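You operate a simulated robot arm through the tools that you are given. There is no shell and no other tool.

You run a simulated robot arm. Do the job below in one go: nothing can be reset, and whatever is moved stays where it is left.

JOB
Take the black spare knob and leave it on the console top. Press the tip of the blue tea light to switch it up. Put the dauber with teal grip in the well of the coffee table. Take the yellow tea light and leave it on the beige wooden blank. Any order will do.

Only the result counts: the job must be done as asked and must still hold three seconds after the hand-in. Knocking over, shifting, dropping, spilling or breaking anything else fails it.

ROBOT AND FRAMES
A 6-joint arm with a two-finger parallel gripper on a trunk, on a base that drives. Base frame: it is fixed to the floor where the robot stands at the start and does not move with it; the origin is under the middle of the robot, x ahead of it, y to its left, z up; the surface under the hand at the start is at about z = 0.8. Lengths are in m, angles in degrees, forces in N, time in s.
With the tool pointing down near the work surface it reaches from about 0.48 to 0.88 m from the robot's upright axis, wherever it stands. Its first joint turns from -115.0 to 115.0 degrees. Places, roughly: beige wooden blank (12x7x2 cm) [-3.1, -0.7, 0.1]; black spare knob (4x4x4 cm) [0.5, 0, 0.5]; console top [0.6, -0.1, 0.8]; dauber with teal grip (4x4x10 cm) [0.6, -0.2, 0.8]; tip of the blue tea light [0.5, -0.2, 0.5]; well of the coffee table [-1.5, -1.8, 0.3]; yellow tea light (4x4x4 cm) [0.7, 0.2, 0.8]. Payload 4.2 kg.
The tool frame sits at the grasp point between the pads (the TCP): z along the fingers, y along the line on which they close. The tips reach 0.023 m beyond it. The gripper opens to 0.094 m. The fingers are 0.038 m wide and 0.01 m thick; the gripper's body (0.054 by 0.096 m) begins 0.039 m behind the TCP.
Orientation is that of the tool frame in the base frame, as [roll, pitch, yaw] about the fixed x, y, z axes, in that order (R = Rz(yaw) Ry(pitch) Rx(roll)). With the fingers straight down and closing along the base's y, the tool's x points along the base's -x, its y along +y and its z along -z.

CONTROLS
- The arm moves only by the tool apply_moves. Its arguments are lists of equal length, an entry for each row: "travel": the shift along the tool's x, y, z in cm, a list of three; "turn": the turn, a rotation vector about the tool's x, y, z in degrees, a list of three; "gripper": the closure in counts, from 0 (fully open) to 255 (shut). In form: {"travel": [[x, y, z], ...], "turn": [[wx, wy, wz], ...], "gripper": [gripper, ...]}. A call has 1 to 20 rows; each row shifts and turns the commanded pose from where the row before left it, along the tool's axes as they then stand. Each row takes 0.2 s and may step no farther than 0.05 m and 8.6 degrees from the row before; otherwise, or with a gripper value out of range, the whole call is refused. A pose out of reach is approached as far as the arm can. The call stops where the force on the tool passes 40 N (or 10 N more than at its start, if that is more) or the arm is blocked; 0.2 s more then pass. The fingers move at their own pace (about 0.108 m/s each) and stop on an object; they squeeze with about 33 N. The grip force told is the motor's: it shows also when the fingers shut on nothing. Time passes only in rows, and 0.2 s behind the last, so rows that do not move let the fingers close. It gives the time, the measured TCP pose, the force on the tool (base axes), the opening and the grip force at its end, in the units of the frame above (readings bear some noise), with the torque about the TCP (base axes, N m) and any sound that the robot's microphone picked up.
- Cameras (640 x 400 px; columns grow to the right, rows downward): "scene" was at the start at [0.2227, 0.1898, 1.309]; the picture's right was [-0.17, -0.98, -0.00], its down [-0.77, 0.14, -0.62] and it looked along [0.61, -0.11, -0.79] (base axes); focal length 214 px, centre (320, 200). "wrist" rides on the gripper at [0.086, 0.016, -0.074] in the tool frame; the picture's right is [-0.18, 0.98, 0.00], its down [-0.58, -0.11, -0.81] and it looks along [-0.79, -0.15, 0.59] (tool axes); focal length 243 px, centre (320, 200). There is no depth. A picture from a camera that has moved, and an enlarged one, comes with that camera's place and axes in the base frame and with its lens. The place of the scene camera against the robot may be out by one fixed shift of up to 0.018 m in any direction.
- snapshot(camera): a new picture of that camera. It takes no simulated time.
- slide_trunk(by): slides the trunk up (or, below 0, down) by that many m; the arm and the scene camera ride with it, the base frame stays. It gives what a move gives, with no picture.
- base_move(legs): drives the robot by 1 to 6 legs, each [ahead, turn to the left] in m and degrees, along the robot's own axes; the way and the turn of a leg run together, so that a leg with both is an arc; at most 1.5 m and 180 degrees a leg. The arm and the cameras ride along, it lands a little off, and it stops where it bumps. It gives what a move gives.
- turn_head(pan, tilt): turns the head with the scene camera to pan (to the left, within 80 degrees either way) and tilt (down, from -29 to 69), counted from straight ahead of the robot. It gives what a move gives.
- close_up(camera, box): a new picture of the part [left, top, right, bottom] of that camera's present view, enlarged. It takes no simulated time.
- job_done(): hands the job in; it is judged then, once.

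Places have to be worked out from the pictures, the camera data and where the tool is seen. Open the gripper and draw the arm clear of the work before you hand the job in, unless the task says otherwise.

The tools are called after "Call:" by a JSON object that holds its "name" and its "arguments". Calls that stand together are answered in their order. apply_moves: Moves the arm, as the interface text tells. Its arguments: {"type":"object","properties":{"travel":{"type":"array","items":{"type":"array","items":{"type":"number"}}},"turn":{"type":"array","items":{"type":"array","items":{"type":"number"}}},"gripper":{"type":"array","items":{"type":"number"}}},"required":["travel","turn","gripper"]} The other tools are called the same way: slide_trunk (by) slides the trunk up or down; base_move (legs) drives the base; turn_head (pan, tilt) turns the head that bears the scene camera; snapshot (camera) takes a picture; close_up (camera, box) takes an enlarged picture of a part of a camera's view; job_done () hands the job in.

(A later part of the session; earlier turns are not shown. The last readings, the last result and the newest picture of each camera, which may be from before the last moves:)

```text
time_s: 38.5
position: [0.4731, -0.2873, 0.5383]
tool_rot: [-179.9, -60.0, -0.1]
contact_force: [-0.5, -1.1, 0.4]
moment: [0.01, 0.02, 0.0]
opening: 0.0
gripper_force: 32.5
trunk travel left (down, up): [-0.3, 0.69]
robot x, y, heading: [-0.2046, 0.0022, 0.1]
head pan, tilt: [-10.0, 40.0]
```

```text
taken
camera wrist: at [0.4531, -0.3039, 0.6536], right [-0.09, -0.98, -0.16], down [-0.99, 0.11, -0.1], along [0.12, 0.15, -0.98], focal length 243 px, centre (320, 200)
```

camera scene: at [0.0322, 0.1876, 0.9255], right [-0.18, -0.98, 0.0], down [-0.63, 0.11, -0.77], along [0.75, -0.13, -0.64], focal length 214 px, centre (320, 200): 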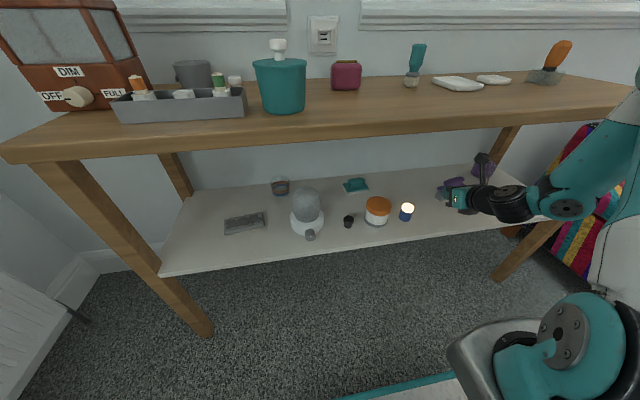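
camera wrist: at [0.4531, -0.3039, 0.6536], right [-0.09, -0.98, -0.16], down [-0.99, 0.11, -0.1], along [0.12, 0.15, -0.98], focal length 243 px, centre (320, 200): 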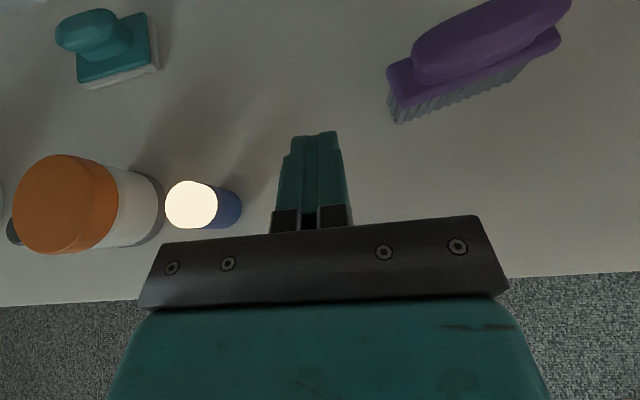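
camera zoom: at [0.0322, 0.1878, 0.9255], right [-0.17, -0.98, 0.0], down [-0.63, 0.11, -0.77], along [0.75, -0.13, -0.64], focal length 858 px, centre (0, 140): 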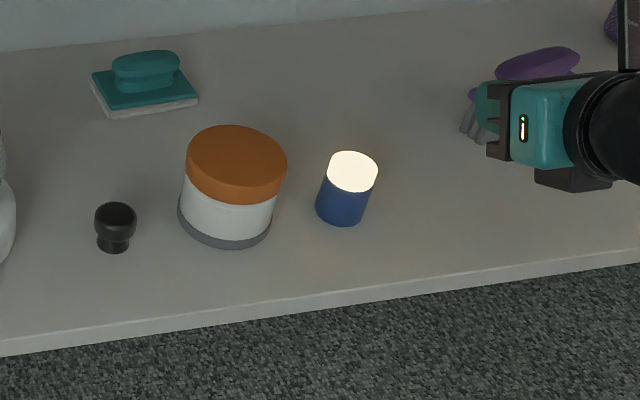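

It is lit again. To learn whether there's a brighter level I record a close look now, then press once more with the same gentle motion.

Call:
{"name": "close_up", "arguments": {"camera": "wrist", "box": [120, 150, 280, 250]}}

Call:
{"name": "close_up", "arguments": {"camera": "scene", "box": [380, 190, 440, 230]}}

Call:
{"name": "apply_moves", "arguments": {"travel": [[0, -4, 0], [0, -4, 0], [0, -3.0, 0], [-0.866, 0, 0.5], [-0.693, 0, 0.4], [-0.173, 0, 0.1]], "turn": [[0, 0, 0], [0, 0, 0], [0, 0, 0], [0, 0, 0], [0, 0, 0], [0, 0, 0]], "gripper": [255, 255, 255, 255, 255, 255]}}

Call:
{"name": "apply_moves", "arguments": {"travel": [[-0.0866, 0, 0.05]], "turn": [[0, 0, 0]], "gripper": [255]}}

Call:
{"name": "apply_moves", "arguments": {"travel": [[-0.0866, 0, 0.05]], "turn": [[0, 0, 0]], "gripper": [255]}}

Call:
{"name": "snapshot", "arguments": {"camera": "wrist"}}

```text
4.00 times, centred on (200, 200) of wrist
camera zoom: at [0.4531, -0.3039, 0.6536], right [-0.09, -0.98, -0.16], down [-0.99, 0.11, -0.1], along [0.12, 0.15, -0.98], focal length 970 px, centre (800, 200)
```

zoom: 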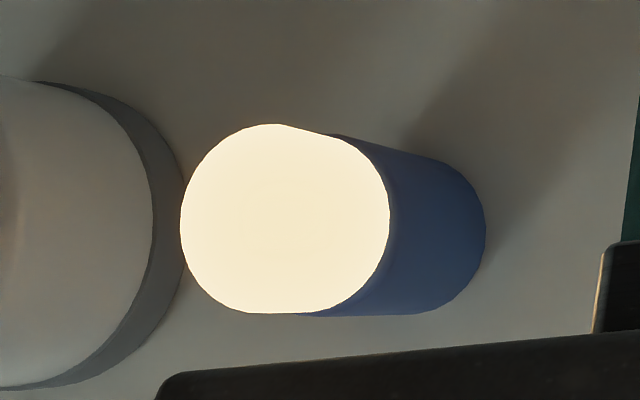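

```text
10.00 times, centred on (410, 210) of scene
camera zoom: at [0.0322, 0.1878, 0.9255], right [-0.17, -0.98, 0.0], down [-0.63, 0.11, -0.77], along [0.75, -0.13, -0.64], focal length 2145 px, centre (-580, 100)
```

zoom: 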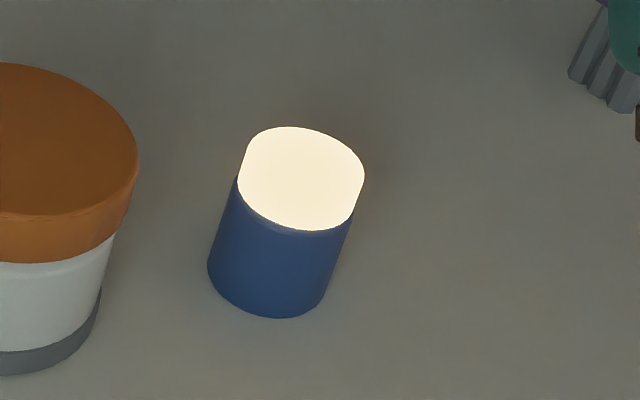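

```text
time_s: 39.9
position: [0.4743, -0.1764, 0.5195]
tool_rot: [-180.0, -59.9, 0.0]
contact_force: [0.2, 0.9, 0.2]
moment: [0.0, 0.0, 0.02]
opening: 0.0004
gripper_force: 33.1
trunk travel left (down, up): [-0.3, 0.69]
robot x, y, heading: [-0.2006, -0.0008, 0.0]
head pan, tilt: [-10.0, 40.0]
```

```text
time_s: 40.3
position: [0.4743, -0.1758, 0.518]
tool_rot: [180.0, -59.9, -0.1]
contact_force: [0.2, -0.4, 1.6]
moment: [0.0, 0.02, -0.01]
opening: 0.0002
gripper_force: 32.8
trunk travel left (down, up): [-0.3, 0.69]
robot x, y, heading: [-0.1996, -0.0006, -0.1]
head pan, tilt: [-10.0, 40.0]
```

```text
time_s: 40.7
position: [0.4741, -0.1763, 0.5179]
tool_rot: [-180.0, -60.1, -0.1]
contact_force: [0.6, 0.9, 2.6]
moment: [0.0, -0.03, 0.03]
opening: 0.0
gripper_force: 33.0
trunk travel left (down, up): [-0.3, 0.69]
robot x, y, heading: [-0.2013, 0.0, -0.2]
head pan, tilt: [-10.0, 40.0]
```

```text
taken
camera wrist: at [0.4532, -0.1931, 0.6318], right [-0.09, -0.98, -0.16], down [-0.99, 0.11, -0.1], along [0.12, 0.15, -0.98], focal length 243 px, centre (320, 200)
```

wrist: 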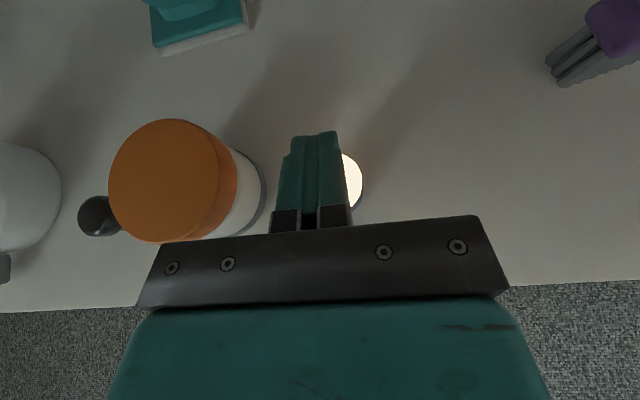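

Slight contact but no click yet; I continue 1 mm at a time.

Call:
{"name": "apply_moves", "arguments": {"travel": [[-0.0866, 0, 0.05]], "turn": [[0, 0, 0]], "gripper": [255]}}

Call:
{"name": "apply_moves", "arguments": {"travel": [[-0.0866, 0, 0.05]], "turn": [[0, 0, 0]], "gripper": [255]}}

Call:
{"name": "snapshot", "arguments": {"camera": "wrist"}}

```text
time_s: 41.1
position: [0.4736, -0.1769, 0.5158]
tool_rot: [180.0, -60.0, -0.1]
contact_force: [-0.3, 1.6, 1.8]
moment: [0.03, -0.02, 0.02]
opening: 0.0
gripper_force: 32.8
trunk travel left (down, up): [-0.3, 0.69]
robot x, y, heading: [-0.2036, -0.0007, 0.1]
head pan, tilt: [-10.0, 40.0]
```

```text
time_s: 41.5
position: [0.4741, -0.1755, 0.5153]
tool_rot: [-180.0, -60.1, -0.2]
contact_force: [0.4, 0.8, 1.5]
moment: [0.0, -0.05, -0.02]
opening: 0.0
gripper_force: 33.5
trunk travel left (down, up): [-0.3, 0.69]
robot x, y, heading: [-0.2024, 0.001, 0.1]
head pan, tilt: [-10.0, 40.0]
heard: click
```

```text
taken
camera wrist: at [0.453, -0.1931, 0.6302], right [-0.09, -0.98, -0.16], down [-0.99, 0.11, -0.1], along [0.12, 0.15, -0.98], focal length 243 px, centre (320, 200)
```

wrist: 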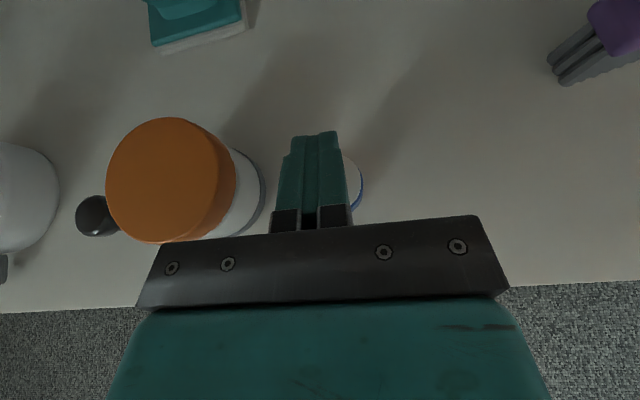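

This press turned it off again. I lift, then do one quick, decisive press and look again, to be sure about the number of states.

Call:
{"name": "apply_moves", "arguments": {"travel": [[0.866, 0, -0.5]], "turn": [[0, 0, 0]], "gripper": [255]}}

Call:
{"name": "close_up", "arguments": {"camera": "wrist", "box": [220, 100, 420, 240]}}

Call:
{"name": "apply_moves", "arguments": {"travel": [[-0.866, 0, 0.5], [-0.1732, 0, 0.1], [1.0392, 0, -0.6]], "turn": [[0, 0, 0], [0, 0, 0], [0, 0, 0]], "gripper": [255, 255, 255]}}

Call:
{"name": "close_up", "arguments": {"camera": "wrist", "box": [220, 100, 420, 240]}}

```text
time_s: 41.9
position: [0.4744, -0.1766, 0.5249]
tool_rot: [-180.0, -60.0, -0.1]
contact_force: [-0.1, -0.6, 0.5]
moment: [-0.03, 0.02, 0.01]
opening: 0.0001
gripper_force: 32.7
trunk travel left (down, up): [-0.3, 0.69]
robot x, y, heading: [-0.1975, -0.0022, 0.1]
head pan, tilt: [-10.0, 40.0]
```

```text
2.86 times, centred on (320, 170) of wrist
camera zoom: at [0.4531, -0.1933, 0.6397], right [-0.09, -0.98, -0.16], down [-0.99, 0.11, -0.1], along [0.12, 0.15, -0.98], focal length 693 px, centre (320, 286)
```

zoom: 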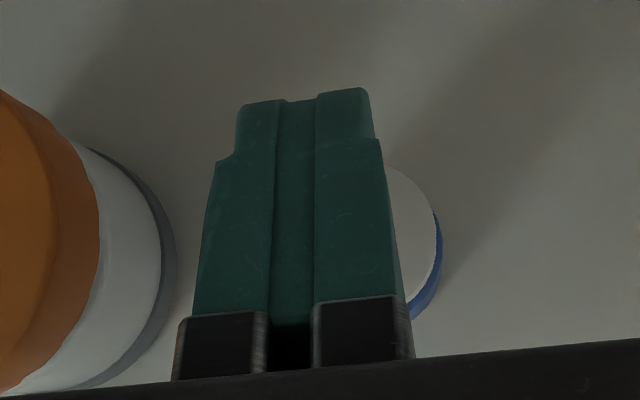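

```text
time_s: 42.7
position: [0.4745, -0.1769, 0.5257]
tool_rot: [-180.0, -60.0, -0.1]
contact_force: [0.4, 0.7, -0.5]
moment: [0.01, 0.0, 0.03]
opening: 0.0001
gripper_force: 33.1
trunk travel left (down, up): [-0.3, 0.69]
robot x, y, heading: [-0.2027, 0.0013, -0.3]
head pan, tilt: [-10.0, 40.0]
heard: click
```

```text
2.86 times, centred on (320, 170) of wrist
camera zoom: at [0.4532, -0.1929, 0.6396], right [-0.09, -0.98, -0.16], down [-0.99, 0.11, -0.1], along [0.12, 0.15, -0.98], focal length 693 px, centre (320, 286)
```

zoom: 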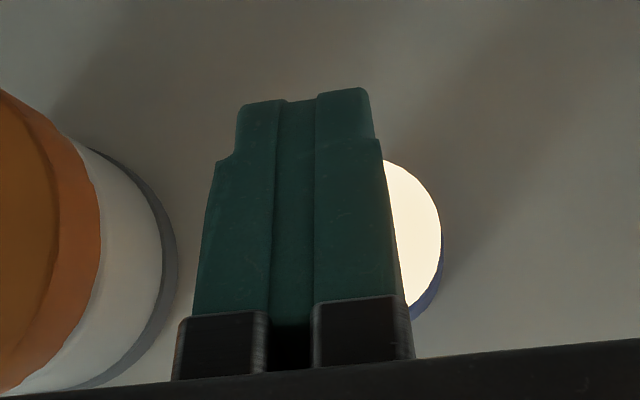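

Lit again. One more identical quick press to see whether the next state is off or brighter.

Call:
{"name": "apply_moves", "arguments": {"travel": [[-0.866, 0, 0.5], [-0.1732, 0, 0.1], [1.0392, 0, -0.6]], "turn": [[0, 0, 0], [0, 0, 0], [0, 0, 0]], "gripper": [255, 255, 255]}}

Call:
{"name": "close_up", "arguments": {"camera": "wrist", "box": [220, 100, 420, 240]}}

```text
time_s: 43.5
position: [0.4751, -0.1778, 0.5245]
tool_rot: [180.0, -60.1, -0.3]
contact_force: [0.1, -0.8, 0.7]
moment: [0.01, -0.04, 0.04]
opening: 0.0001
gripper_force: 33.4
trunk travel left (down, up): [-0.3, 0.69]
robot x, y, heading: [-0.2015, 0.0002, -0.0]
head pan, tilt: [-10.0, 40.0]
heard: click
```

```text
2.86 times, centred on (320, 170) of wrist
camera zoom: at [0.4531, -0.1937, 0.6395], right [-0.09, -0.98, -0.16], down [-0.99, 0.11, -0.1], along [0.12, 0.15, -0.98], focal length 693 px, centre (320, 286)
```

zoom: 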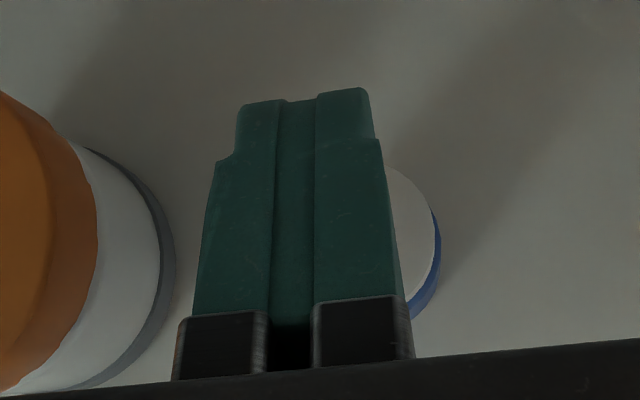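

It is a plain toggle so far. I press once more (back to lit) and compare the glow from the same pose.

Call:
{"name": "apply_moves", "arguments": {"travel": [[-0.866, 0, 0.5], [-0.1732, 0, 0.1], [1.0392, 0, -0.6]], "turn": [[0, 0, 0], [0, 0, 0], [0, 0, 0]], "gripper": [255, 255, 255]}}

Call:
{"name": "close_up", "arguments": {"camera": "wrist", "box": [220, 100, 420, 240]}}

Call:
{"name": "snapshot", "arguments": {"camera": "wrist"}}

```text
time_s: 44.3
position: [0.473, -0.1761, 0.5252]
tool_rot: [-180.0, -60.0, -0.1]
contact_force: [-0.7, -0.6, 0.3]
moment: [-0.04, 0.01, 0.0]
opening: 0.0003
gripper_force: 32.8
trunk travel left (down, up): [-0.3, 0.69]
robot x, y, heading: [-0.2009, -0.0007, -0.3]
head pan, tilt: [-10.0, 40.0]
heard: click
```

```text
2.86 times, centred on (320, 170) of wrist
camera zoom: at [0.453, -0.1931, 0.6397], right [-0.09, -0.98, -0.16], down [-0.99, 0.11, -0.1], along [0.12, 0.15, -0.98], focal length 693 px, centre (320, 286)
```

zoom: 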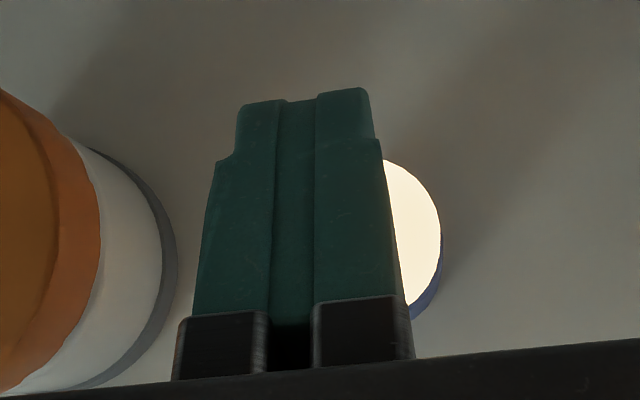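

```text
taken
camera wrist: at [0.453, -0.1931, 0.6397], right [-0.09, -0.98, -0.16], down [-0.99, 0.11, -0.1], along [0.12, 0.15, -0.98], focal length 243 px, centre (320, 200)
```

wrist: 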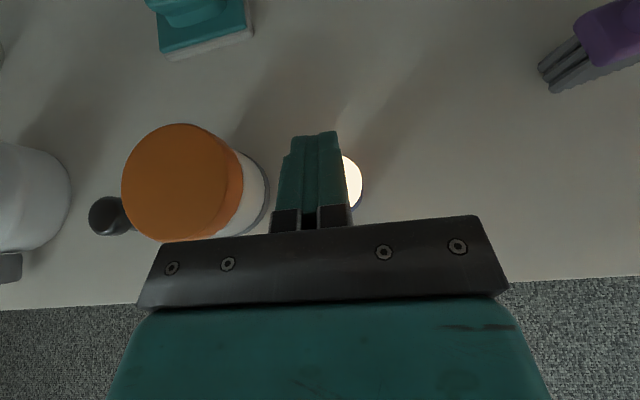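

The lit look is the same each time. I test whether a long hold makes any difference: press, hold about 3 s, then lift and look.

Call:
{"name": "apply_moves", "arguments": {"travel": [[-0.866, 0, 0.5], [-0.1732, 0, 0.1], [0, 0, 0], [0, 0, 0], [0, 0, 0], [0, 0, 0], [0, 0, 0], [0, 0, 0], [0, 0, 0], [0, 0, 0], [0, 0, 0], [0, 0, 0], [0, 0, 0], [0, 0, 0], [0, 0, 0], [0, 0, 0]], "turn": [[0, 0, 0], [0, 0, 0], [0, 0, 0], [0, 0, 0], [0, 0, 0], [0, 0, 0], [0, 0, 0], [0, 0, 0], [0, 0, 0], [0, 0, 0], [0, 0, 0], [0, 0, 0], [0, 0, 0], [0, 0, 0], [0, 0, 0], [0, 0, 0]], "gripper": [255, 255, 255, 255, 255, 255, 255, 255, 255, 255, 255, 255, 255, 255, 255, 255]}}

Call:
{"name": "close_up", "arguments": {"camera": "wrist", "box": [220, 100, 420, 240]}}

Call:
{"name": "apply_moves", "arguments": {"travel": [[1.0392, 0, -0.6]], "turn": [[0, 0, 0]], "gripper": [255]}}

Call:
{"name": "close_up", "arguments": {"camera": "wrist", "box": [220, 100, 420, 240]}}

```text
time_s: 47.7
position: [0.4738, -0.1764, 0.5136]
tool_rot: [180.0, -60.1, -0.1]
contact_force: [0.2, -0.5, 14.1]
moment: [0.02, -0.18, 0.01]
opening: 0.0001
gripper_force: 33.0
trunk travel left (down, up): [-0.3, 0.69]
robot x, y, heading: [-0.2022, 0.0028, -0.3]
head pan, tilt: [-10.0, 40.0]
heard: click
```

```text
2.86 times, centred on (320, 170) of wrist
camera zoom: at [0.4533, -0.193, 0.6284], right [-0.09, -0.98, -0.16], down [-0.99, 0.11, -0.1], along [0.12, 0.15, -0.98], focal length 693 px, centre (320, 286)
```

zoom: 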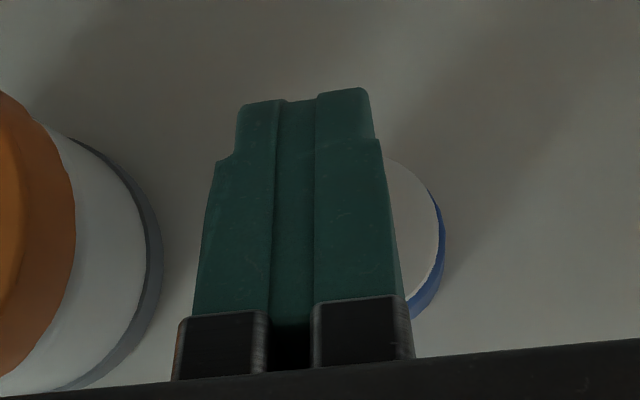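

```text
time_s: 48.1
position: [0.4732, -0.1769, 0.5235]
tool_rot: [179.9, -59.8, 0.0]
contact_force: [1.0, -0.2, 0.1]
moment: [0.0, 0.02, 0.03]
opening: 0.0001
gripper_force: 33.8
trunk travel left (down, up): [-0.3, 0.69]
robot x, y, heading: [-0.2004, -0.0023, 0.0]
head pan, tilt: [-10.0, 40.0]
```

```text
2.86 times, centred on (320, 170) of wrist
camera zoom: at [0.4532, -0.193, 0.6386], right [-0.09, -0.98, -0.16], down [-0.99, 0.11, -0.1], along [0.11, 0.15, -0.98], focal length 693 px, centre (320, 286)
```

zoom: 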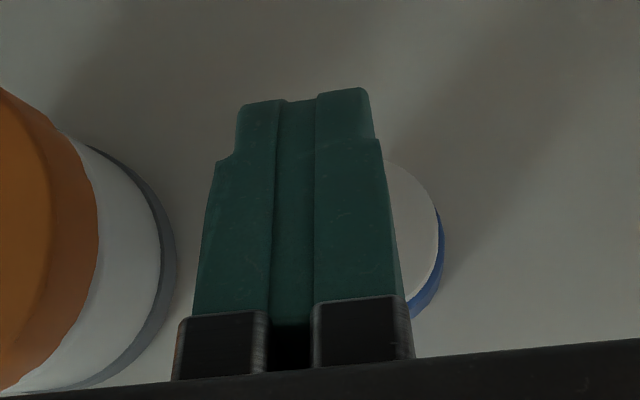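

The light is a pure on/off toggle: it was lit at the start and pressing switches it over; it is now in the switched-over (off) state, as one press gives. I leave it for now and go over the jar to the knob with fingers part-open (~6 cm).

Call:
{"name": "apply_moves", "arguments": {"travel": [[3.46, 0, -2.0], [0, -4, 0], [0, -4, 0], [0, -4, 0], [0, -4, 0], [0, -3.9, 0]], "turn": [[0, 0, 0], [0, 0, 0], [0, 0, 0], [0, 0, 0], [0, 0, 0], [0, 0, 0]], "gripper": [255, 255, 92, 92, 92, 92]}}

Call:
{"name": "snapshot", "arguments": {"camera": "wrist"}}

Call:
{"name": "close_up", "arguments": {"camera": "scene", "box": [280, 160, 440, 260]}}

```text
time_s: 49.5
position: [0.466, -0.1084, 0.5594]
tool_rot: [-179.6, -60.2, 0.1]
contact_force: [-0.3, 0.5, -0.6]
moment: [0.02, 0.0, 0.0]
opening: 0.0602
gripper_force: 0.0
out of reach, approached as far as the arm can: row 3, 4, 5, 6
trunk travel left (down, up): [-0.3, 0.69]
robot x, y, heading: [-0.1993, 0.0011, -0.1]
head pan, tilt: [-10.0, 40.0]
```

```text
taken
camera wrist: at [0.4453, -0.1252, 0.6738], right [-0.09, -0.98, -0.16], down [-0.99, 0.1, -0.1], along [0.12, 0.15, -0.98], focal length 243 px, centre (320, 200)
```

wrist: 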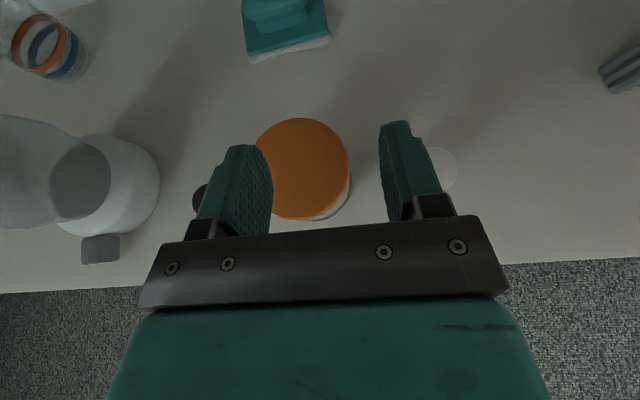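

```text
4.00 times, centred on (360, 210) of scene
camera zoom: at [0.0322, 0.1878, 0.9255], right [-0.18, -0.98, 0.0], down [-0.63, 0.11, -0.77], along [0.75, -0.13, -0.64], focal length 858 px, centre (160, 160)
```

zoom: 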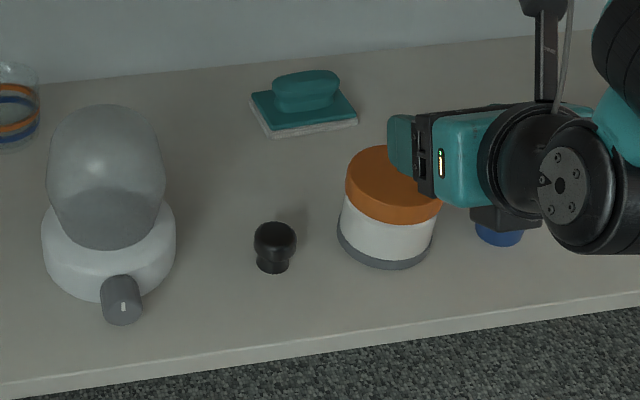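

The arm folds too close here; with the hand 3 cm above the jar lid, I back the base 0.15 m to gain room, which draws the hand straight out.

Call:
{"name": "base_move", "arguments": {"legs": [[-0.15, 0]]}}

Call:
{"name": "apply_moves", "arguments": {"travel": [[0, -4, 0], [0, -4, 0], [0, -4, 0], [0, -1, 0]], "turn": [[0, 0, 0], [0, 0, 0], [0, 0, 0], [0, 0, 0]], "gripper": [92, 92, 92, 92]}}

Call:
{"name": "snapshot", "arguments": {"camera": "wrist"}}

Call:
{"name": "snapshot", "arguments": {"camera": "scene"}}

```text
time_s: 50.8
position: [0.3154, -0.1088, 0.5593]
tool_rot: [-179.6, -60.1, -0.2]
contact_force: [0.1, -1.0, -0.4]
moment: [0.01, 0.02, 0.0]
opening: 0.0599
gripper_force: 0.1
trunk travel left (down, up): [-0.3, 0.69]
robot x, y, heading: [-0.3512, -0.0033, -0.3]
head pan, tilt: [-10.0, 40.0]
```

```text
time_s: 51.8
position: [0.3086, -0.1044, 0.5537]
tool_rot: [-179.4, -60.1, 0.0]
contact_force: [0.9, -0.5, -0.5]
moment: [0.02, 0.03, -0.02]
opening: 0.0601
gripper_force: 0.0
out of reach, approached as far as the arm can: row 1, 2, 3, 4
trunk travel left (down, up): [-0.3, 0.69]
robot x, y, heading: [-0.3509, 0.0002, -0.3]
head pan, tilt: [-10.0, 40.0]
```

```text
taken
camera wrist: at [0.2879, -0.1219, 0.6686], right [-0.08, -0.98, -0.16], down [-0.99, 0.1, -0.1], along [0.12, 0.15, -0.98], focal length 243 px, centre (320, 200)
```

wrist: 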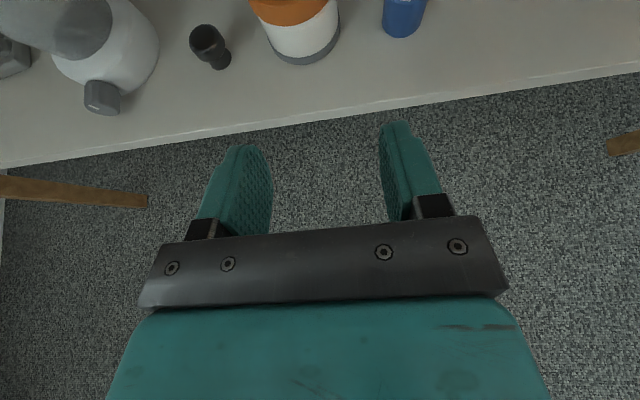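

```text
taken
camera scene: at [-0.118, 0.1876, 0.9255], right [-0.18, -0.98, 0.0], down [-0.63, 0.11, -0.77], along [0.75, -0.14, -0.64], focal length 214 px, centre (320, 200)
```

scene: 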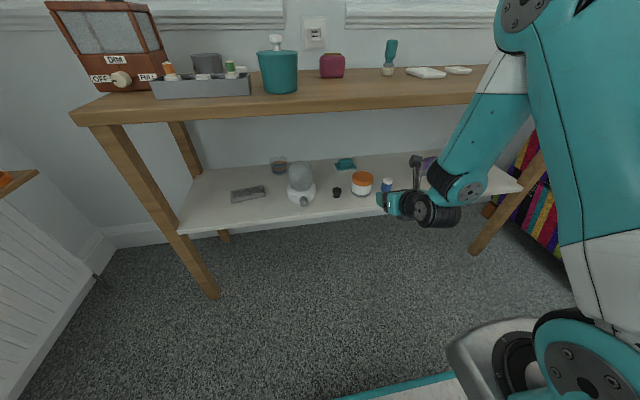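

The limit is the wrist's minimum distance from the robot axis, so I extend forward first to x≈0.40 (still short of the jar), then shift left in front of the knob.

Call:
{"name": "apply_moves", "arguments": {"travel": [[2.285, 0, 3.957], [2.285, 0, 3.957], [0, -4.2, 0], [0, -4.2, 0], [0, -4.2, 0]], "turn": [[0, 0, 0], [0, 0, 0], [0, 0, 0], [0, 0, 0], [0, 0, 0]], "gripper": [92, 92, 92, 92, 92]}}

Call:
{"name": "snapshot", "arguments": {"camera": "wrist"}}

```text
time_s: 53.0
position: [0.3829, -0.1051, 0.5425]
tool_rot: [-179.1, -60.3, 0.9]
contact_force: [-0.4, -0.5, 0.4]
moment: [-0.04, 0.03, 0.0]
opening: 0.0604
gripper_force: 0.0
out of reach, approached as far as the arm can: row 1, 2, 3, 4, 5
trunk travel left (down, up): [-0.3, 0.69]
robot x, y, heading: [-0.351, 0.0028, -0.0]
head pan, tilt: [-10.0, 40.0]
```

```text
taken
camera wrist: at [0.3615, -0.1246, 0.6577], right [-0.06, -0.98, -0.17], down [-0.99, 0.08, -0.1], along [0.12, 0.16, -0.98], focal length 243 px, centre (320, 200)
```

wrist: 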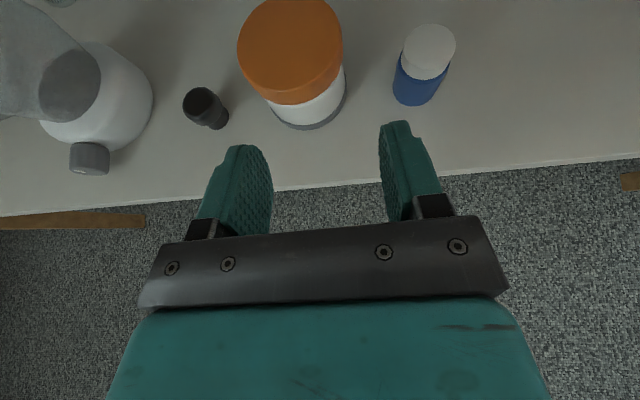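

The yaw-compensating wrist joint is at its limit, so I yaw the hand 15° left (heading toward +y), then go left and forward to a point in front of the knob.

Call:
{"name": "apply_moves", "arguments": {"travel": [[0, 0, 0], [0, 0, 0], [0, -3.253, 0], [0, -3.253, 0], [0, -3.253, 0], [-0.1, 0, 2.6], [-0.1, 0, 2.6], [-0.15, 0, 2.6]], "turn": [[6.5, 0, -3.75], [6.5, 0, -3.75], [0, 0, 0], [0, 0, 0], [0, 0, 0], [0, 0, 0], [0, 0, 0], [0, 0, 0]], "gripper": [92, 92, 92, 92, 92, 92, 92, 92]}}

Call:
{"name": "snapshot", "arguments": {"camera": "wrist"}}

Call:
{"name": "snapshot", "arguments": {"camera": "scene"}}

```text
time_s: 54.8
position: [0.4192, 0.0043, 0.5013]
tool_rot: [-179.7, -60.1, 15.0]
contact_force: [0.3, -0.6, 0.5]
moment: [0.0, 0.0, 0.0]
opening: 0.0603
gripper_force: 0.0
trunk travel left (down, up): [-0.3, 0.69]
robot x, y, heading: [-0.3504, -0.0001, -0.2]
head pan, tilt: [-10.0, 40.0]
```

```text
taken
camera wrist: at [0.4033, -0.0181, 0.616], right [0.17, -0.97, -0.16], down [-0.98, -0.15, -0.1], along [0.07, 0.18, -0.98], focal length 243 px, centre (320, 200)
```

wrist: 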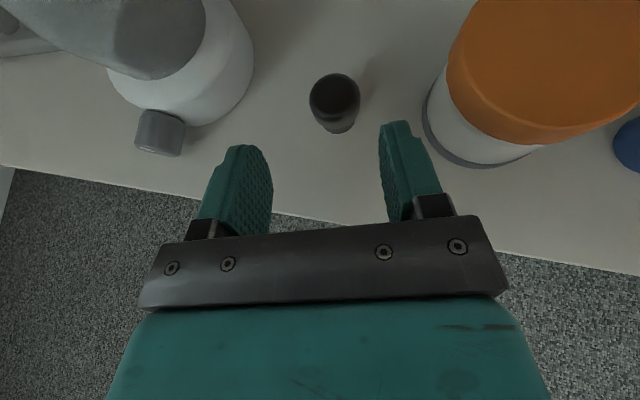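

```text
taken
camera scene: at [-0.118, 0.1876, 0.9256], right [-0.18, -0.98, 0.0], down [-0.63, 0.11, -0.77], along [0.75, -0.14, -0.64], focal length 214 px, centre (320, 200)
```

scene: 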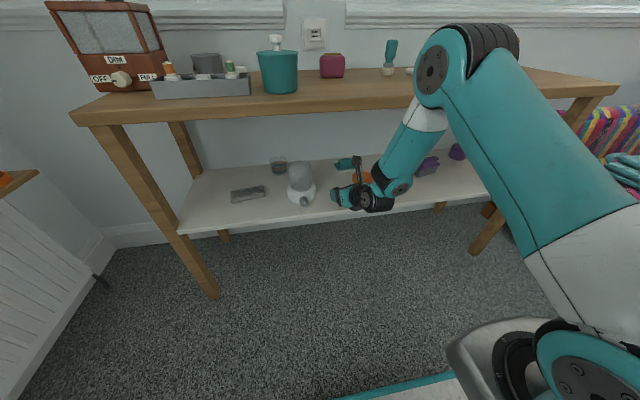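

The knob is about 9 mm right of the hand's centre plane and ~6 cm ahead. I shift right, lower, and slide the open fingers around it.

Call:
{"name": "apply_moves", "arguments": {"travel": [[-2.25, 0.9, 1.3], [1.07, 0, 2.96], [1.07, 0, 2.96]], "turn": [[0, 0, 0], [0, 0, 0], [0, 0, 0]], "gripper": [92, 92, 92]}}

Call:
{"name": "snapshot", "arguments": {"camera": "wrist"}}

Call:
{"name": "close_up", "arguments": {"camera": "scene", "box": [280, 140, 400, 215]}}

```text
time_s: 55.8
position: [0.4834, 0.0104, 0.4678]
tool_rot: [179.9, -60.6, 15.1]
contact_force: [-14.5, -3.4, 17.0]
moment: [-0.18, 0.18, -0.08]
opening: 0.0597
gripper_force: 0.2
trunk travel left (down, up): [-0.3, 0.69]
robot x, y, heading: [-0.3502, 0.0025, -0.5]
head pan, tilt: [-10.0, 40.0]
stopped in row 3: the force on the tool passed its limit at 116 N (the readings are from after the stop); the commanded pose is now the measured one
```

```text
taken
camera wrist: at [0.4661, -0.0108, 0.5824], right [0.17, -0.97, -0.16], down [-0.98, -0.15, -0.11], along [0.08, 0.18, -0.98], focal length 243 px, centre (320, 200)
```

wrist: 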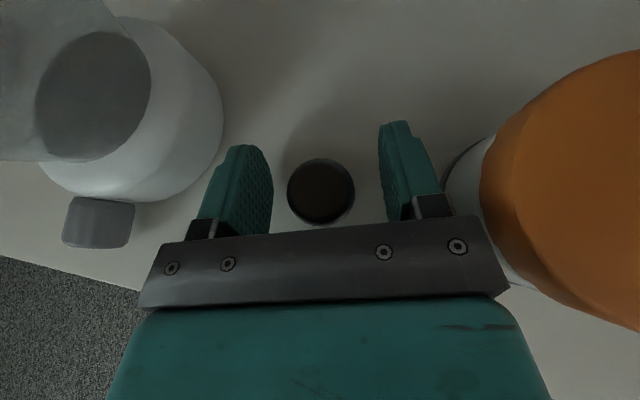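

```text
5.33 times, centred on (340, 178) of scene
camera zoom: at [-0.119, 0.1872, 0.9257], right [-0.18, -0.98, 0.0], down [-0.63, 0.11, -0.77], along [0.75, -0.14, -0.64], focal length 1144 px, centre (213, 320)
```

zoom: 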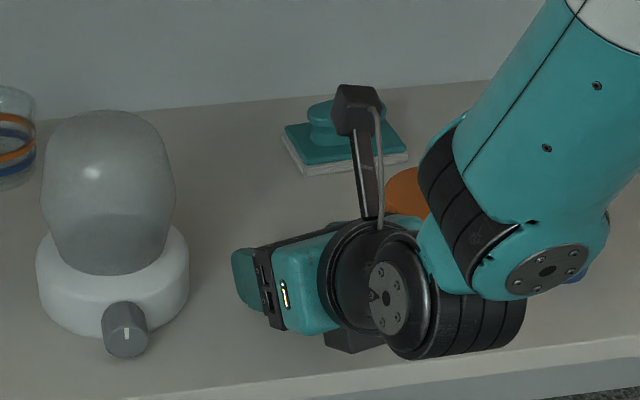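

Something under the wrist touched the shelf, but the knob is well centred between the fingers at a usable height. I ease up 2 mm and close the fingers.

Call:
{"name": "apply_moves", "arguments": {"travel": [[0.17, 0, -0.1], [0, 0, 0], [0, 0, 0], [0, 0, 0], [0, 0, 0]], "turn": [[0, 0, 0], [0, 0, 0], [0, 0, 0], [0, 0, 0], [0, 0, 0]], "gripper": [92, 255, 255, 255, 255]}}

Call:
{"name": "snapshot", "arguments": {"camera": "wrist"}}

```text
time_s: 57.0
position: [0.4824, 0.0121, 0.4679]
tool_rot: [-179.8, -60.3, 15.1]
contact_force: [0.7, -1.5, 2.3]
moment: [-0.06, -0.08, -0.01]
opening: 0.0307
gripper_force: 33.3
trunk travel left (down, up): [-0.3, 0.69]
robot x, y, heading: [-0.3481, -0.0008, -0.1]
head pan, tilt: [-10.0, 40.0]
```

```text
taken
camera wrist: at [0.4663, -0.0109, 0.5825], right [0.17, -0.97, -0.16], down [-0.98, -0.15, -0.11], along [0.08, 0.18, -0.98], focal length 243 px, centre (320, 200)
```

wrist: 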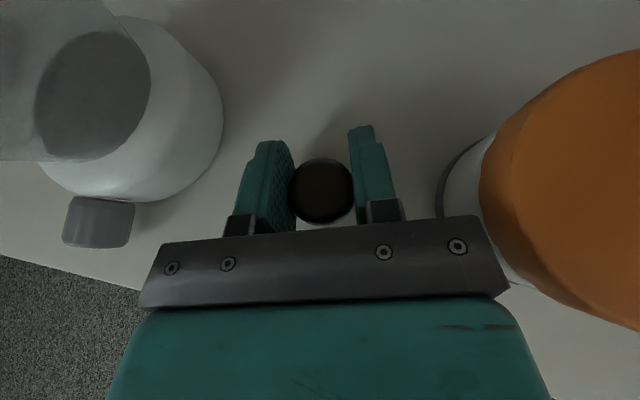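

Knob gripped (3.1 cm). I lift 4 cm and check that it comes along.

Call:
{"name": "apply_moves", "arguments": {"travel": [[0.87, 0, -0.5], [1.73, 0, -1.0], [2.6, 0, -1.5]], "turn": [[0, 0, 0], [0, 0, 0], [0, 0, 0]], "gripper": [255, 255, 255]}}

Call:
{"name": "snapshot", "arguments": {"camera": "wrist"}}

Call:
{"name": "snapshot", "arguments": {"camera": "scene"}}

```text
time_s: 57.8
position: [0.4817, 0.0109, 0.5295]
tool_rot: [-179.9, -60.4, 15.2]
contact_force: [0.6, -0.2, -1.3]
moment: [0.0, 0.04, 0.02]
opening: 0.0304
gripper_force: 33.4
trunk travel left (down, up): [-0.3, 0.69]
robot x, y, heading: [-0.3496, -0.0007, -0.2]
head pan, tilt: [-10.0, 40.0]
```

```text
taken
camera wrist: at [0.4652, -0.0109, 0.6429], right [0.17, -0.97, -0.16], down [-0.98, -0.15, -0.11], along [0.08, 0.18, -0.98], focal length 243 px, centre (320, 200)
```

wrist: 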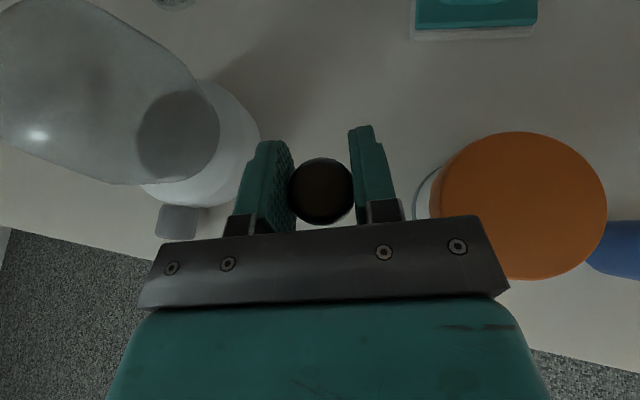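

```text
taken
camera scene: at [-0.1182, 0.1873, 0.9254], right [-0.18, -0.98, 0.0], down [-0.63, 0.11, -0.77], along [0.75, -0.14, -0.64], focal length 214 px, centre (320, 200)
```

scene: 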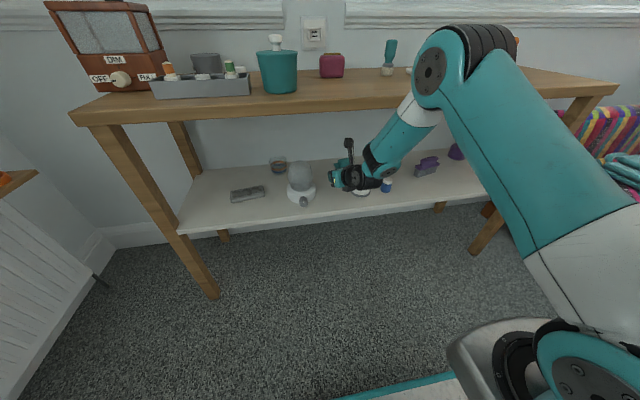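

The knob came up cleanly. I back off 0.2 m to clear the console, then raise the trunk.

Call:
{"name": "base_move", "arguments": {"legs": [[-0.2, 0]]}}

Call:
{"name": "slide_trunk", "arguments": {"by": 0.4}}

Call:
{"name": "snapshot", "arguments": {"camera": "scene"}}

Call:
{"name": "snapshot", "arguments": {"camera": "wrist"}}

```text
time_s: 59.4
position: [0.2807, 0.0129, 0.5284]
tool_rot: [-179.9, -60.3, 15.1]
contact_force: [-0.1, -0.5, -0.3]
moment: [0.01, 0.01, -0.01]
opening: 0.0305
gripper_force: 32.7
trunk travel left (down, up): [-0.3, 0.69]
robot x, y, heading: [-0.5501, 0.0018, -0.5]
head pan, tilt: [-10.0, 40.0]
```

```text
time_s: 63.2
position: [0.2803, 0.0131, 0.9275]
tool_rot: [-179.9, -60.3, 15.2]
contact_force: [-0.2, -0.2, -0.6]
moment: [-0.02, 0.02, -0.01]
opening: 0.0308
gripper_force: 33.3
trunk travel left (down, up): [-0.7, 0.29]
robot x, y, heading: [-0.5507, 0.0022, -0.3]
head pan, tilt: [-10.0, 40.0]
```

```text
taken
camera scene: at [-0.3193, 0.1882, 1.3255], right [-0.18, -0.98, 0.0], down [-0.63, 0.11, -0.77], along [0.75, -0.14, -0.64], focal length 214 px, centre (320, 200)
```

scene: 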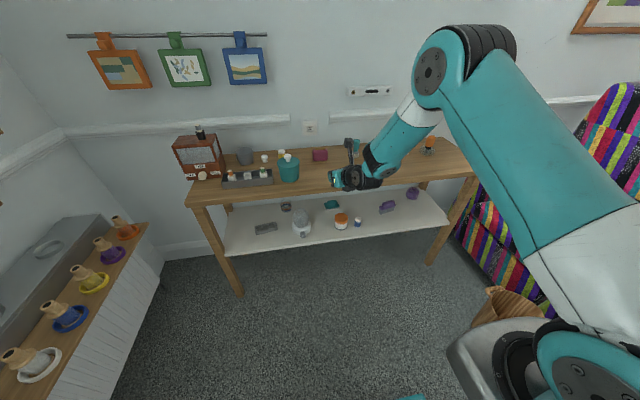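

```text
taken
camera wrist: at [0.2642, -0.0098, 1.0429], right [0.17, -0.97, -0.16], down [-0.98, -0.15, -0.11], along [0.08, 0.18, -0.98], focal length 243 px, centre (320, 200)
```

wrist: 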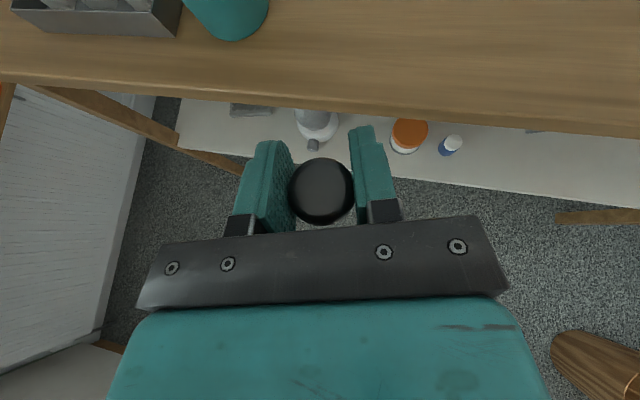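

The knob is held upright and the console top in front of the fuchsia box is free. I drive 0.15 m ahead so the hand comes over the console's front at z≈0.93.

Call:
{"name": "base_move", "arguments": {"legs": [[0.15, 0]]}}

Call:
{"name": "apply_moves", "arguments": {"travel": [[0.75, 2.5, 1.3], [0.75, 2.5, 1.3], [-2.6, 0, 1.5], [-2.6, 0, 1.5]], "turn": [[0, 0, 0], [0, 0, 0], [0, 0, 0], [0, 0, 0]], "gripper": [255, 255, 255, 255]}}

Call:
{"name": "snapshot", "arguments": {"camera": "scene"}}

Call:
{"name": "snapshot", "arguments": {"camera": "wrist"}}

```text
time_s: 64.6
position: [0.4312, 0.0117, 0.9283]
tool_rot: [-179.8, -60.4, 15.1]
contact_force: [0.3, 0.3, -0.4]
moment: [-0.02, -0.02, 0.0]
opening: 0.0307
gripper_force: 33.2
trunk travel left (down, up): [-0.7, 0.29]
robot x, y, heading: [-0.4048, 0.0019, -0.2]
head pan, tilt: [-10.0, 40.0]
```

```text
time_s: 65.6
position: [0.4737, -0.0287, 0.8682]
tool_rot: [-180.0, -60.5, 15.2]
contact_force: [0.3, 0.3, 0.0]
moment: [-0.01, 0.01, 0.02]
opening: 0.031
gripper_force: 33.3
trunk travel left (down, up): [-0.7, 0.29]
robot x, y, heading: [-0.4048, -0.0025, -0.3]
head pan, tilt: [-10.0, 40.0]
```

```text
taken
camera scene: at [-0.1688, 0.1877, 1.3256], right [-0.18, -0.98, 0.0], down [-0.63, 0.11, -0.77], along [0.75, -0.14, -0.64], focal length 214 px, centre (320, 200)
```

scene: 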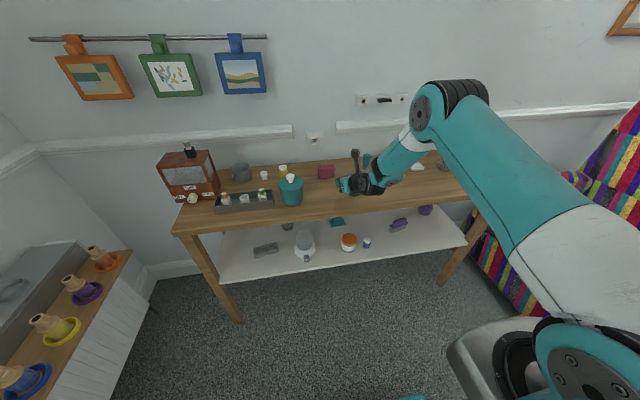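

```text
taken
camera wrist: at [0.4579, -0.0504, 0.9831], right [0.17, -0.97, -0.16], down [-0.98, -0.15, -0.11], along [0.08, 0.18, -0.98], focal length 243 px, centre (320, 200)
```

wrist: 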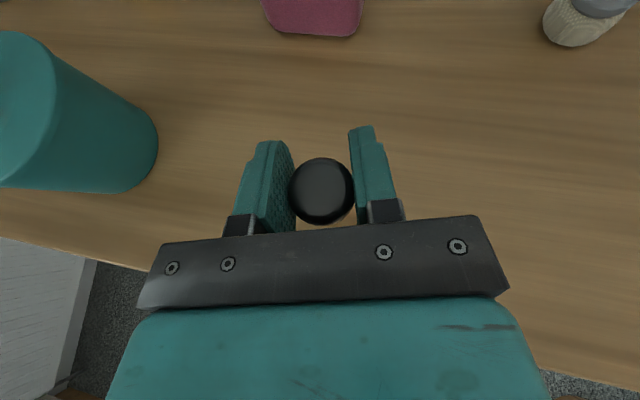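

The spot is free all round. I lower toward expected contact at TCP z≈0.84, gently.

Call:
{"name": "apply_moves", "arguments": {"travel": [[-0.87, 0, 0.5], [-0.87, 0, 0.5], [-0.26, 0, 0.15], [-0.26, 0, 0.15]], "turn": [[0, 0, 0], [0, 0, 0], [0, 0, 0], [0, 0, 0]], "gripper": [255, 255, 255, 255]}}

Call:
{"name": "apply_moves", "arguments": {"travel": [[-0.13, 0, 0.075], [-0.13, 0, 0.075]], "turn": [[0, 0, 0], [0, 0, 0]], "gripper": [255, 255]}}

Call:
{"name": "close_up", "arguments": {"camera": "scene", "box": [300, 140, 420, 215]}}

```text
time_s: 66.6
position: [0.4738, -0.0277, 0.8434]
tool_rot: [180.0, -60.5, 15.2]
contact_force: [-0.3, -0.5, -0.5]
moment: [-0.01, -0.05, -0.03]
opening: 0.031
gripper_force: 33.0
trunk travel left (down, up): [-0.7, 0.29]
robot x, y, heading: [-0.3974, -0.0027, -0.4]
head pan, tilt: [-10.0, 40.0]
```

```text
time_s: 67.2
position: [0.4748, -0.0288, 0.8394]
tool_rot: [-179.8, -60.2, 15.1]
contact_force: [0.1, 0.1, -0.2]
moment: [0.03, 0.03, -0.01]
opening: 0.0309
gripper_force: 32.8
trunk travel left (down, up): [-0.7, 0.29]
robot x, y, heading: [-0.4005, -0.0031, -0.7]
head pan, tilt: [-10.0, 40.0]
```

```text
5.33 times, centred on (360, 178) of scene
camera zoom: at [-0.1686, 0.1877, 1.3255], right [-0.18, -0.98, 0.0], down [-0.63, 0.11, -0.77], along [0.75, -0.14, -0.64], focal length 1144 px, centre (107, 320)
```

zoom: 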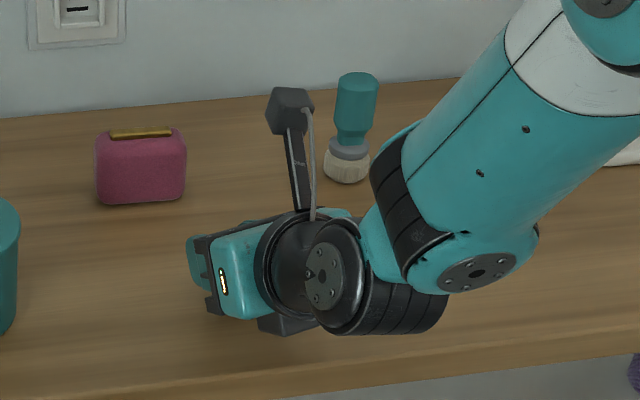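

No contact yet at z=0.839; I continue in 1.5 mm steps.

Call:
{"name": "apply_moves", "arguments": {"travel": [[-0.13, 0, 0.075], [-0.13, 0, 0.075]], "turn": [[0, 0, 0], [0, 0, 0]], "gripper": [255, 255]}}

Call:
{"name": "apply_moves", "arguments": {"travel": [[-0.13, 0, 0.075]], "turn": [[0, 0, 0]], "gripper": [255]}}

```text
time_s: 67.8
position: [0.474, -0.0279, 0.8369]
tool_rot: [-179.9, -60.3, 15.1]
contact_force: [-0.6, 0.5, -0.5]
moment: [-0.02, -0.03, -0.01]
opening: 0.031
gripper_force: 32.7
trunk travel left (down, up): [-0.7, 0.29]
robot x, y, heading: [-0.3993, 0.0005, -0.3]
head pan, tilt: [-10.0, 40.0]
```

```text
time_s: 68.2
position: [0.474, -0.0271, 0.8335]
tool_rot: [-179.9, -60.4, 15.0]
contact_force: [0.3, 0.2, 0.1]
moment: [0.0, 0.0, -0.01]
opening: 0.0311
gripper_force: 33.1
trunk travel left (down, up): [-0.7, 0.29]
robot x, y, heading: [-0.402, -0.0013, -0.2]
head pan, tilt: [-10.0, 40.0]
```

Still free; I continue down.

Call:
{"name": "apply_moves", "arguments": {"travel": [[-0.13, 0, 0.075]], "turn": [[0, 0, 0]], "gripper": [255]}}

Call:
{"name": "apply_moves", "arguments": {"travel": [[-0.13, 0, 0.075]], "turn": [[0, 0, 0]], "gripper": [255]}}

Call:
{"name": "apply_moves", "arguments": {"travel": [[-0.13, 0, 0.075]], "turn": [[0, 0, 0]], "gripper": [255]}}

Call:
{"name": "close_up", "arguments": {"camera": "wrist", "box": [220, 100, 420, 240]}}

```text
time_s: 68.6
position: [0.4741, -0.0274, 0.8321]
tool_rot: [-179.9, -60.4, 15.1]
contact_force: [-0.1, 0.2, -0.5]
moment: [0.01, -0.02, 0.0]
opening: 0.0311
gripper_force: 33.4
trunk travel left (down, up): [-0.7, 0.29]
robot x, y, heading: [-0.3981, -0.0023, -0.1]
head pan, tilt: [-10.0, 40.0]
```

```text
time_s: 69.0
position: [0.4749, -0.0285, 0.8315]
tool_rot: [-179.9, -60.4, 15.1]
contact_force: [0.5, 0.3, 0.2]
moment: [-0.01, 0.03, -0.02]
opening: 0.0306
gripper_force: 33.1
trunk travel left (down, up): [-0.7, 0.29]
robot x, y, heading: [-0.3994, -0.0, -0.1]
head pan, tilt: [-10.0, 40.0]
```

```text
time_s: 69.4
position: [0.4749, -0.0275, 0.8306]
tool_rot: [-179.9, -60.4, 15.0]
contact_force: [0.1, -0.4, -0.8]
moment: [0.0, 0.04, -0.02]
opening: 0.0312
gripper_force: 32.8
trunk travel left (down, up): [-0.7, 0.29]
robot x, y, heading: [-0.4, -0.0014, -0.2]
head pan, tilt: [-10.0, 40.0]
```

```text
2.86 times, centred on (320, 170) of wrist
camera zoom: at [0.4582, -0.0501, 0.945], right [0.17, -0.97, -0.16], down [-0.98, -0.15, -0.11], along [0.08, 0.18, -0.98], focal length 693 px, centre (320, 286)
```

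zoom: 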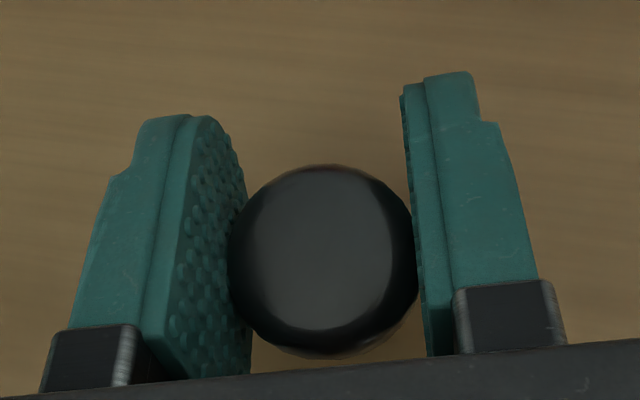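

Still no contact; I keep lowering in 1.5 mm steps.

Call:
{"name": "apply_moves", "arguments": {"travel": [[-0.13, 0, 0.075], [-0.13, 0, 0.075]], "turn": [[0, 0, 0], [0, 0, 0]], "gripper": [255, 255]}}

Call:
{"name": "apply_moves", "arguments": {"travel": [[-0.13, 0, 0.075], [-0.13, 0, 0.075]], "turn": [[0, 0, 0], [0, 0, 0]], "gripper": [255, 255]}}

```text
time_s: 70.0
position: [0.4754, -0.0283, 0.828]
tool_rot: [-179.9, -60.5, 15.2]
contact_force: [-1.4, -0.7, 1.3]
moment: [0.05, 0.01, 0.0]
opening: 0.031
gripper_force: 32.6
trunk travel left (down, up): [-0.7, 0.29]
robot x, y, heading: [-0.4052, 0.0011, -0.2]
head pan, tilt: [-10.0, 40.0]
```

```text
time_s: 70.6
position: [0.4752, -0.0273, 0.8269]
tool_rot: [-179.9, -60.9, 15.1]
contact_force: [-6.9, 0.1, 21.9]
moment: [0.06, 0.11, 0.01]
opening: 0.0308
gripper_force: 32.9
trunk travel left (down, up): [-0.7, 0.29]
robot x, y, heading: [-0.402, 0.001, -0.2]
head pan, tilt: [-10.0, 40.0]
```

Firm contact (22 N) at z≈0.827. I ease 1.5 mm and open the fingers partly.

Call:
{"name": "apply_moves", "arguments": {"travel": [[0.13, 0, -0.075], [0, 0, 0], [0, 0, 0], [0, 0, 0]], "turn": [[0, 0, 0], [0, 0, 0], [0, 0, 0], [0, 0, 0]], "gripper": [255, 150, 92, 92]}}

Call:
{"name": "close_up", "arguments": {"camera": "wrist", "box": [220, 100, 420, 240]}}

```text
time_s: 71.6
position: [0.4751, -0.0295, 0.8277]
tool_rot: [180.0, -60.6, 15.2]
contact_force: [-3.2, -24.4, 29.0]
moment: [0.12, -0.05, -0.04]
opening: 0.0492
gripper_force: 0.1
trunk travel left (down, up): [-0.7, 0.29]
robot x, y, heading: [-0.4026, -0.0029, -0.4]
head pan, tilt: [-10.0, 40.0]
```

```text
2.86 times, centred on (320, 170) of wrist
camera zoom: at [0.4578, -0.0519, 0.9424], right [0.17, -0.97, -0.16], down [-0.98, -0.15, -0.11], along [0.08, 0.18, -0.98], focal length 693 px, centre (320, 286)
```

zoom: 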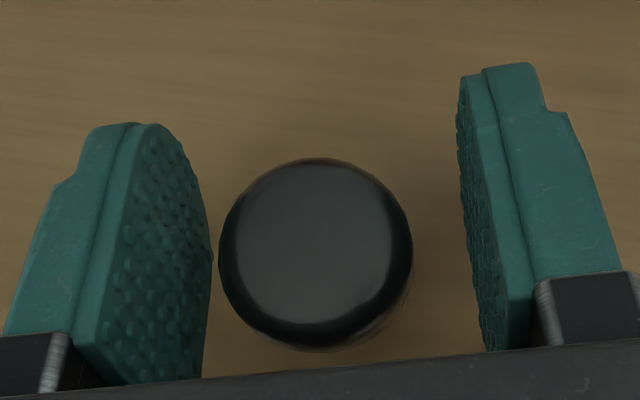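

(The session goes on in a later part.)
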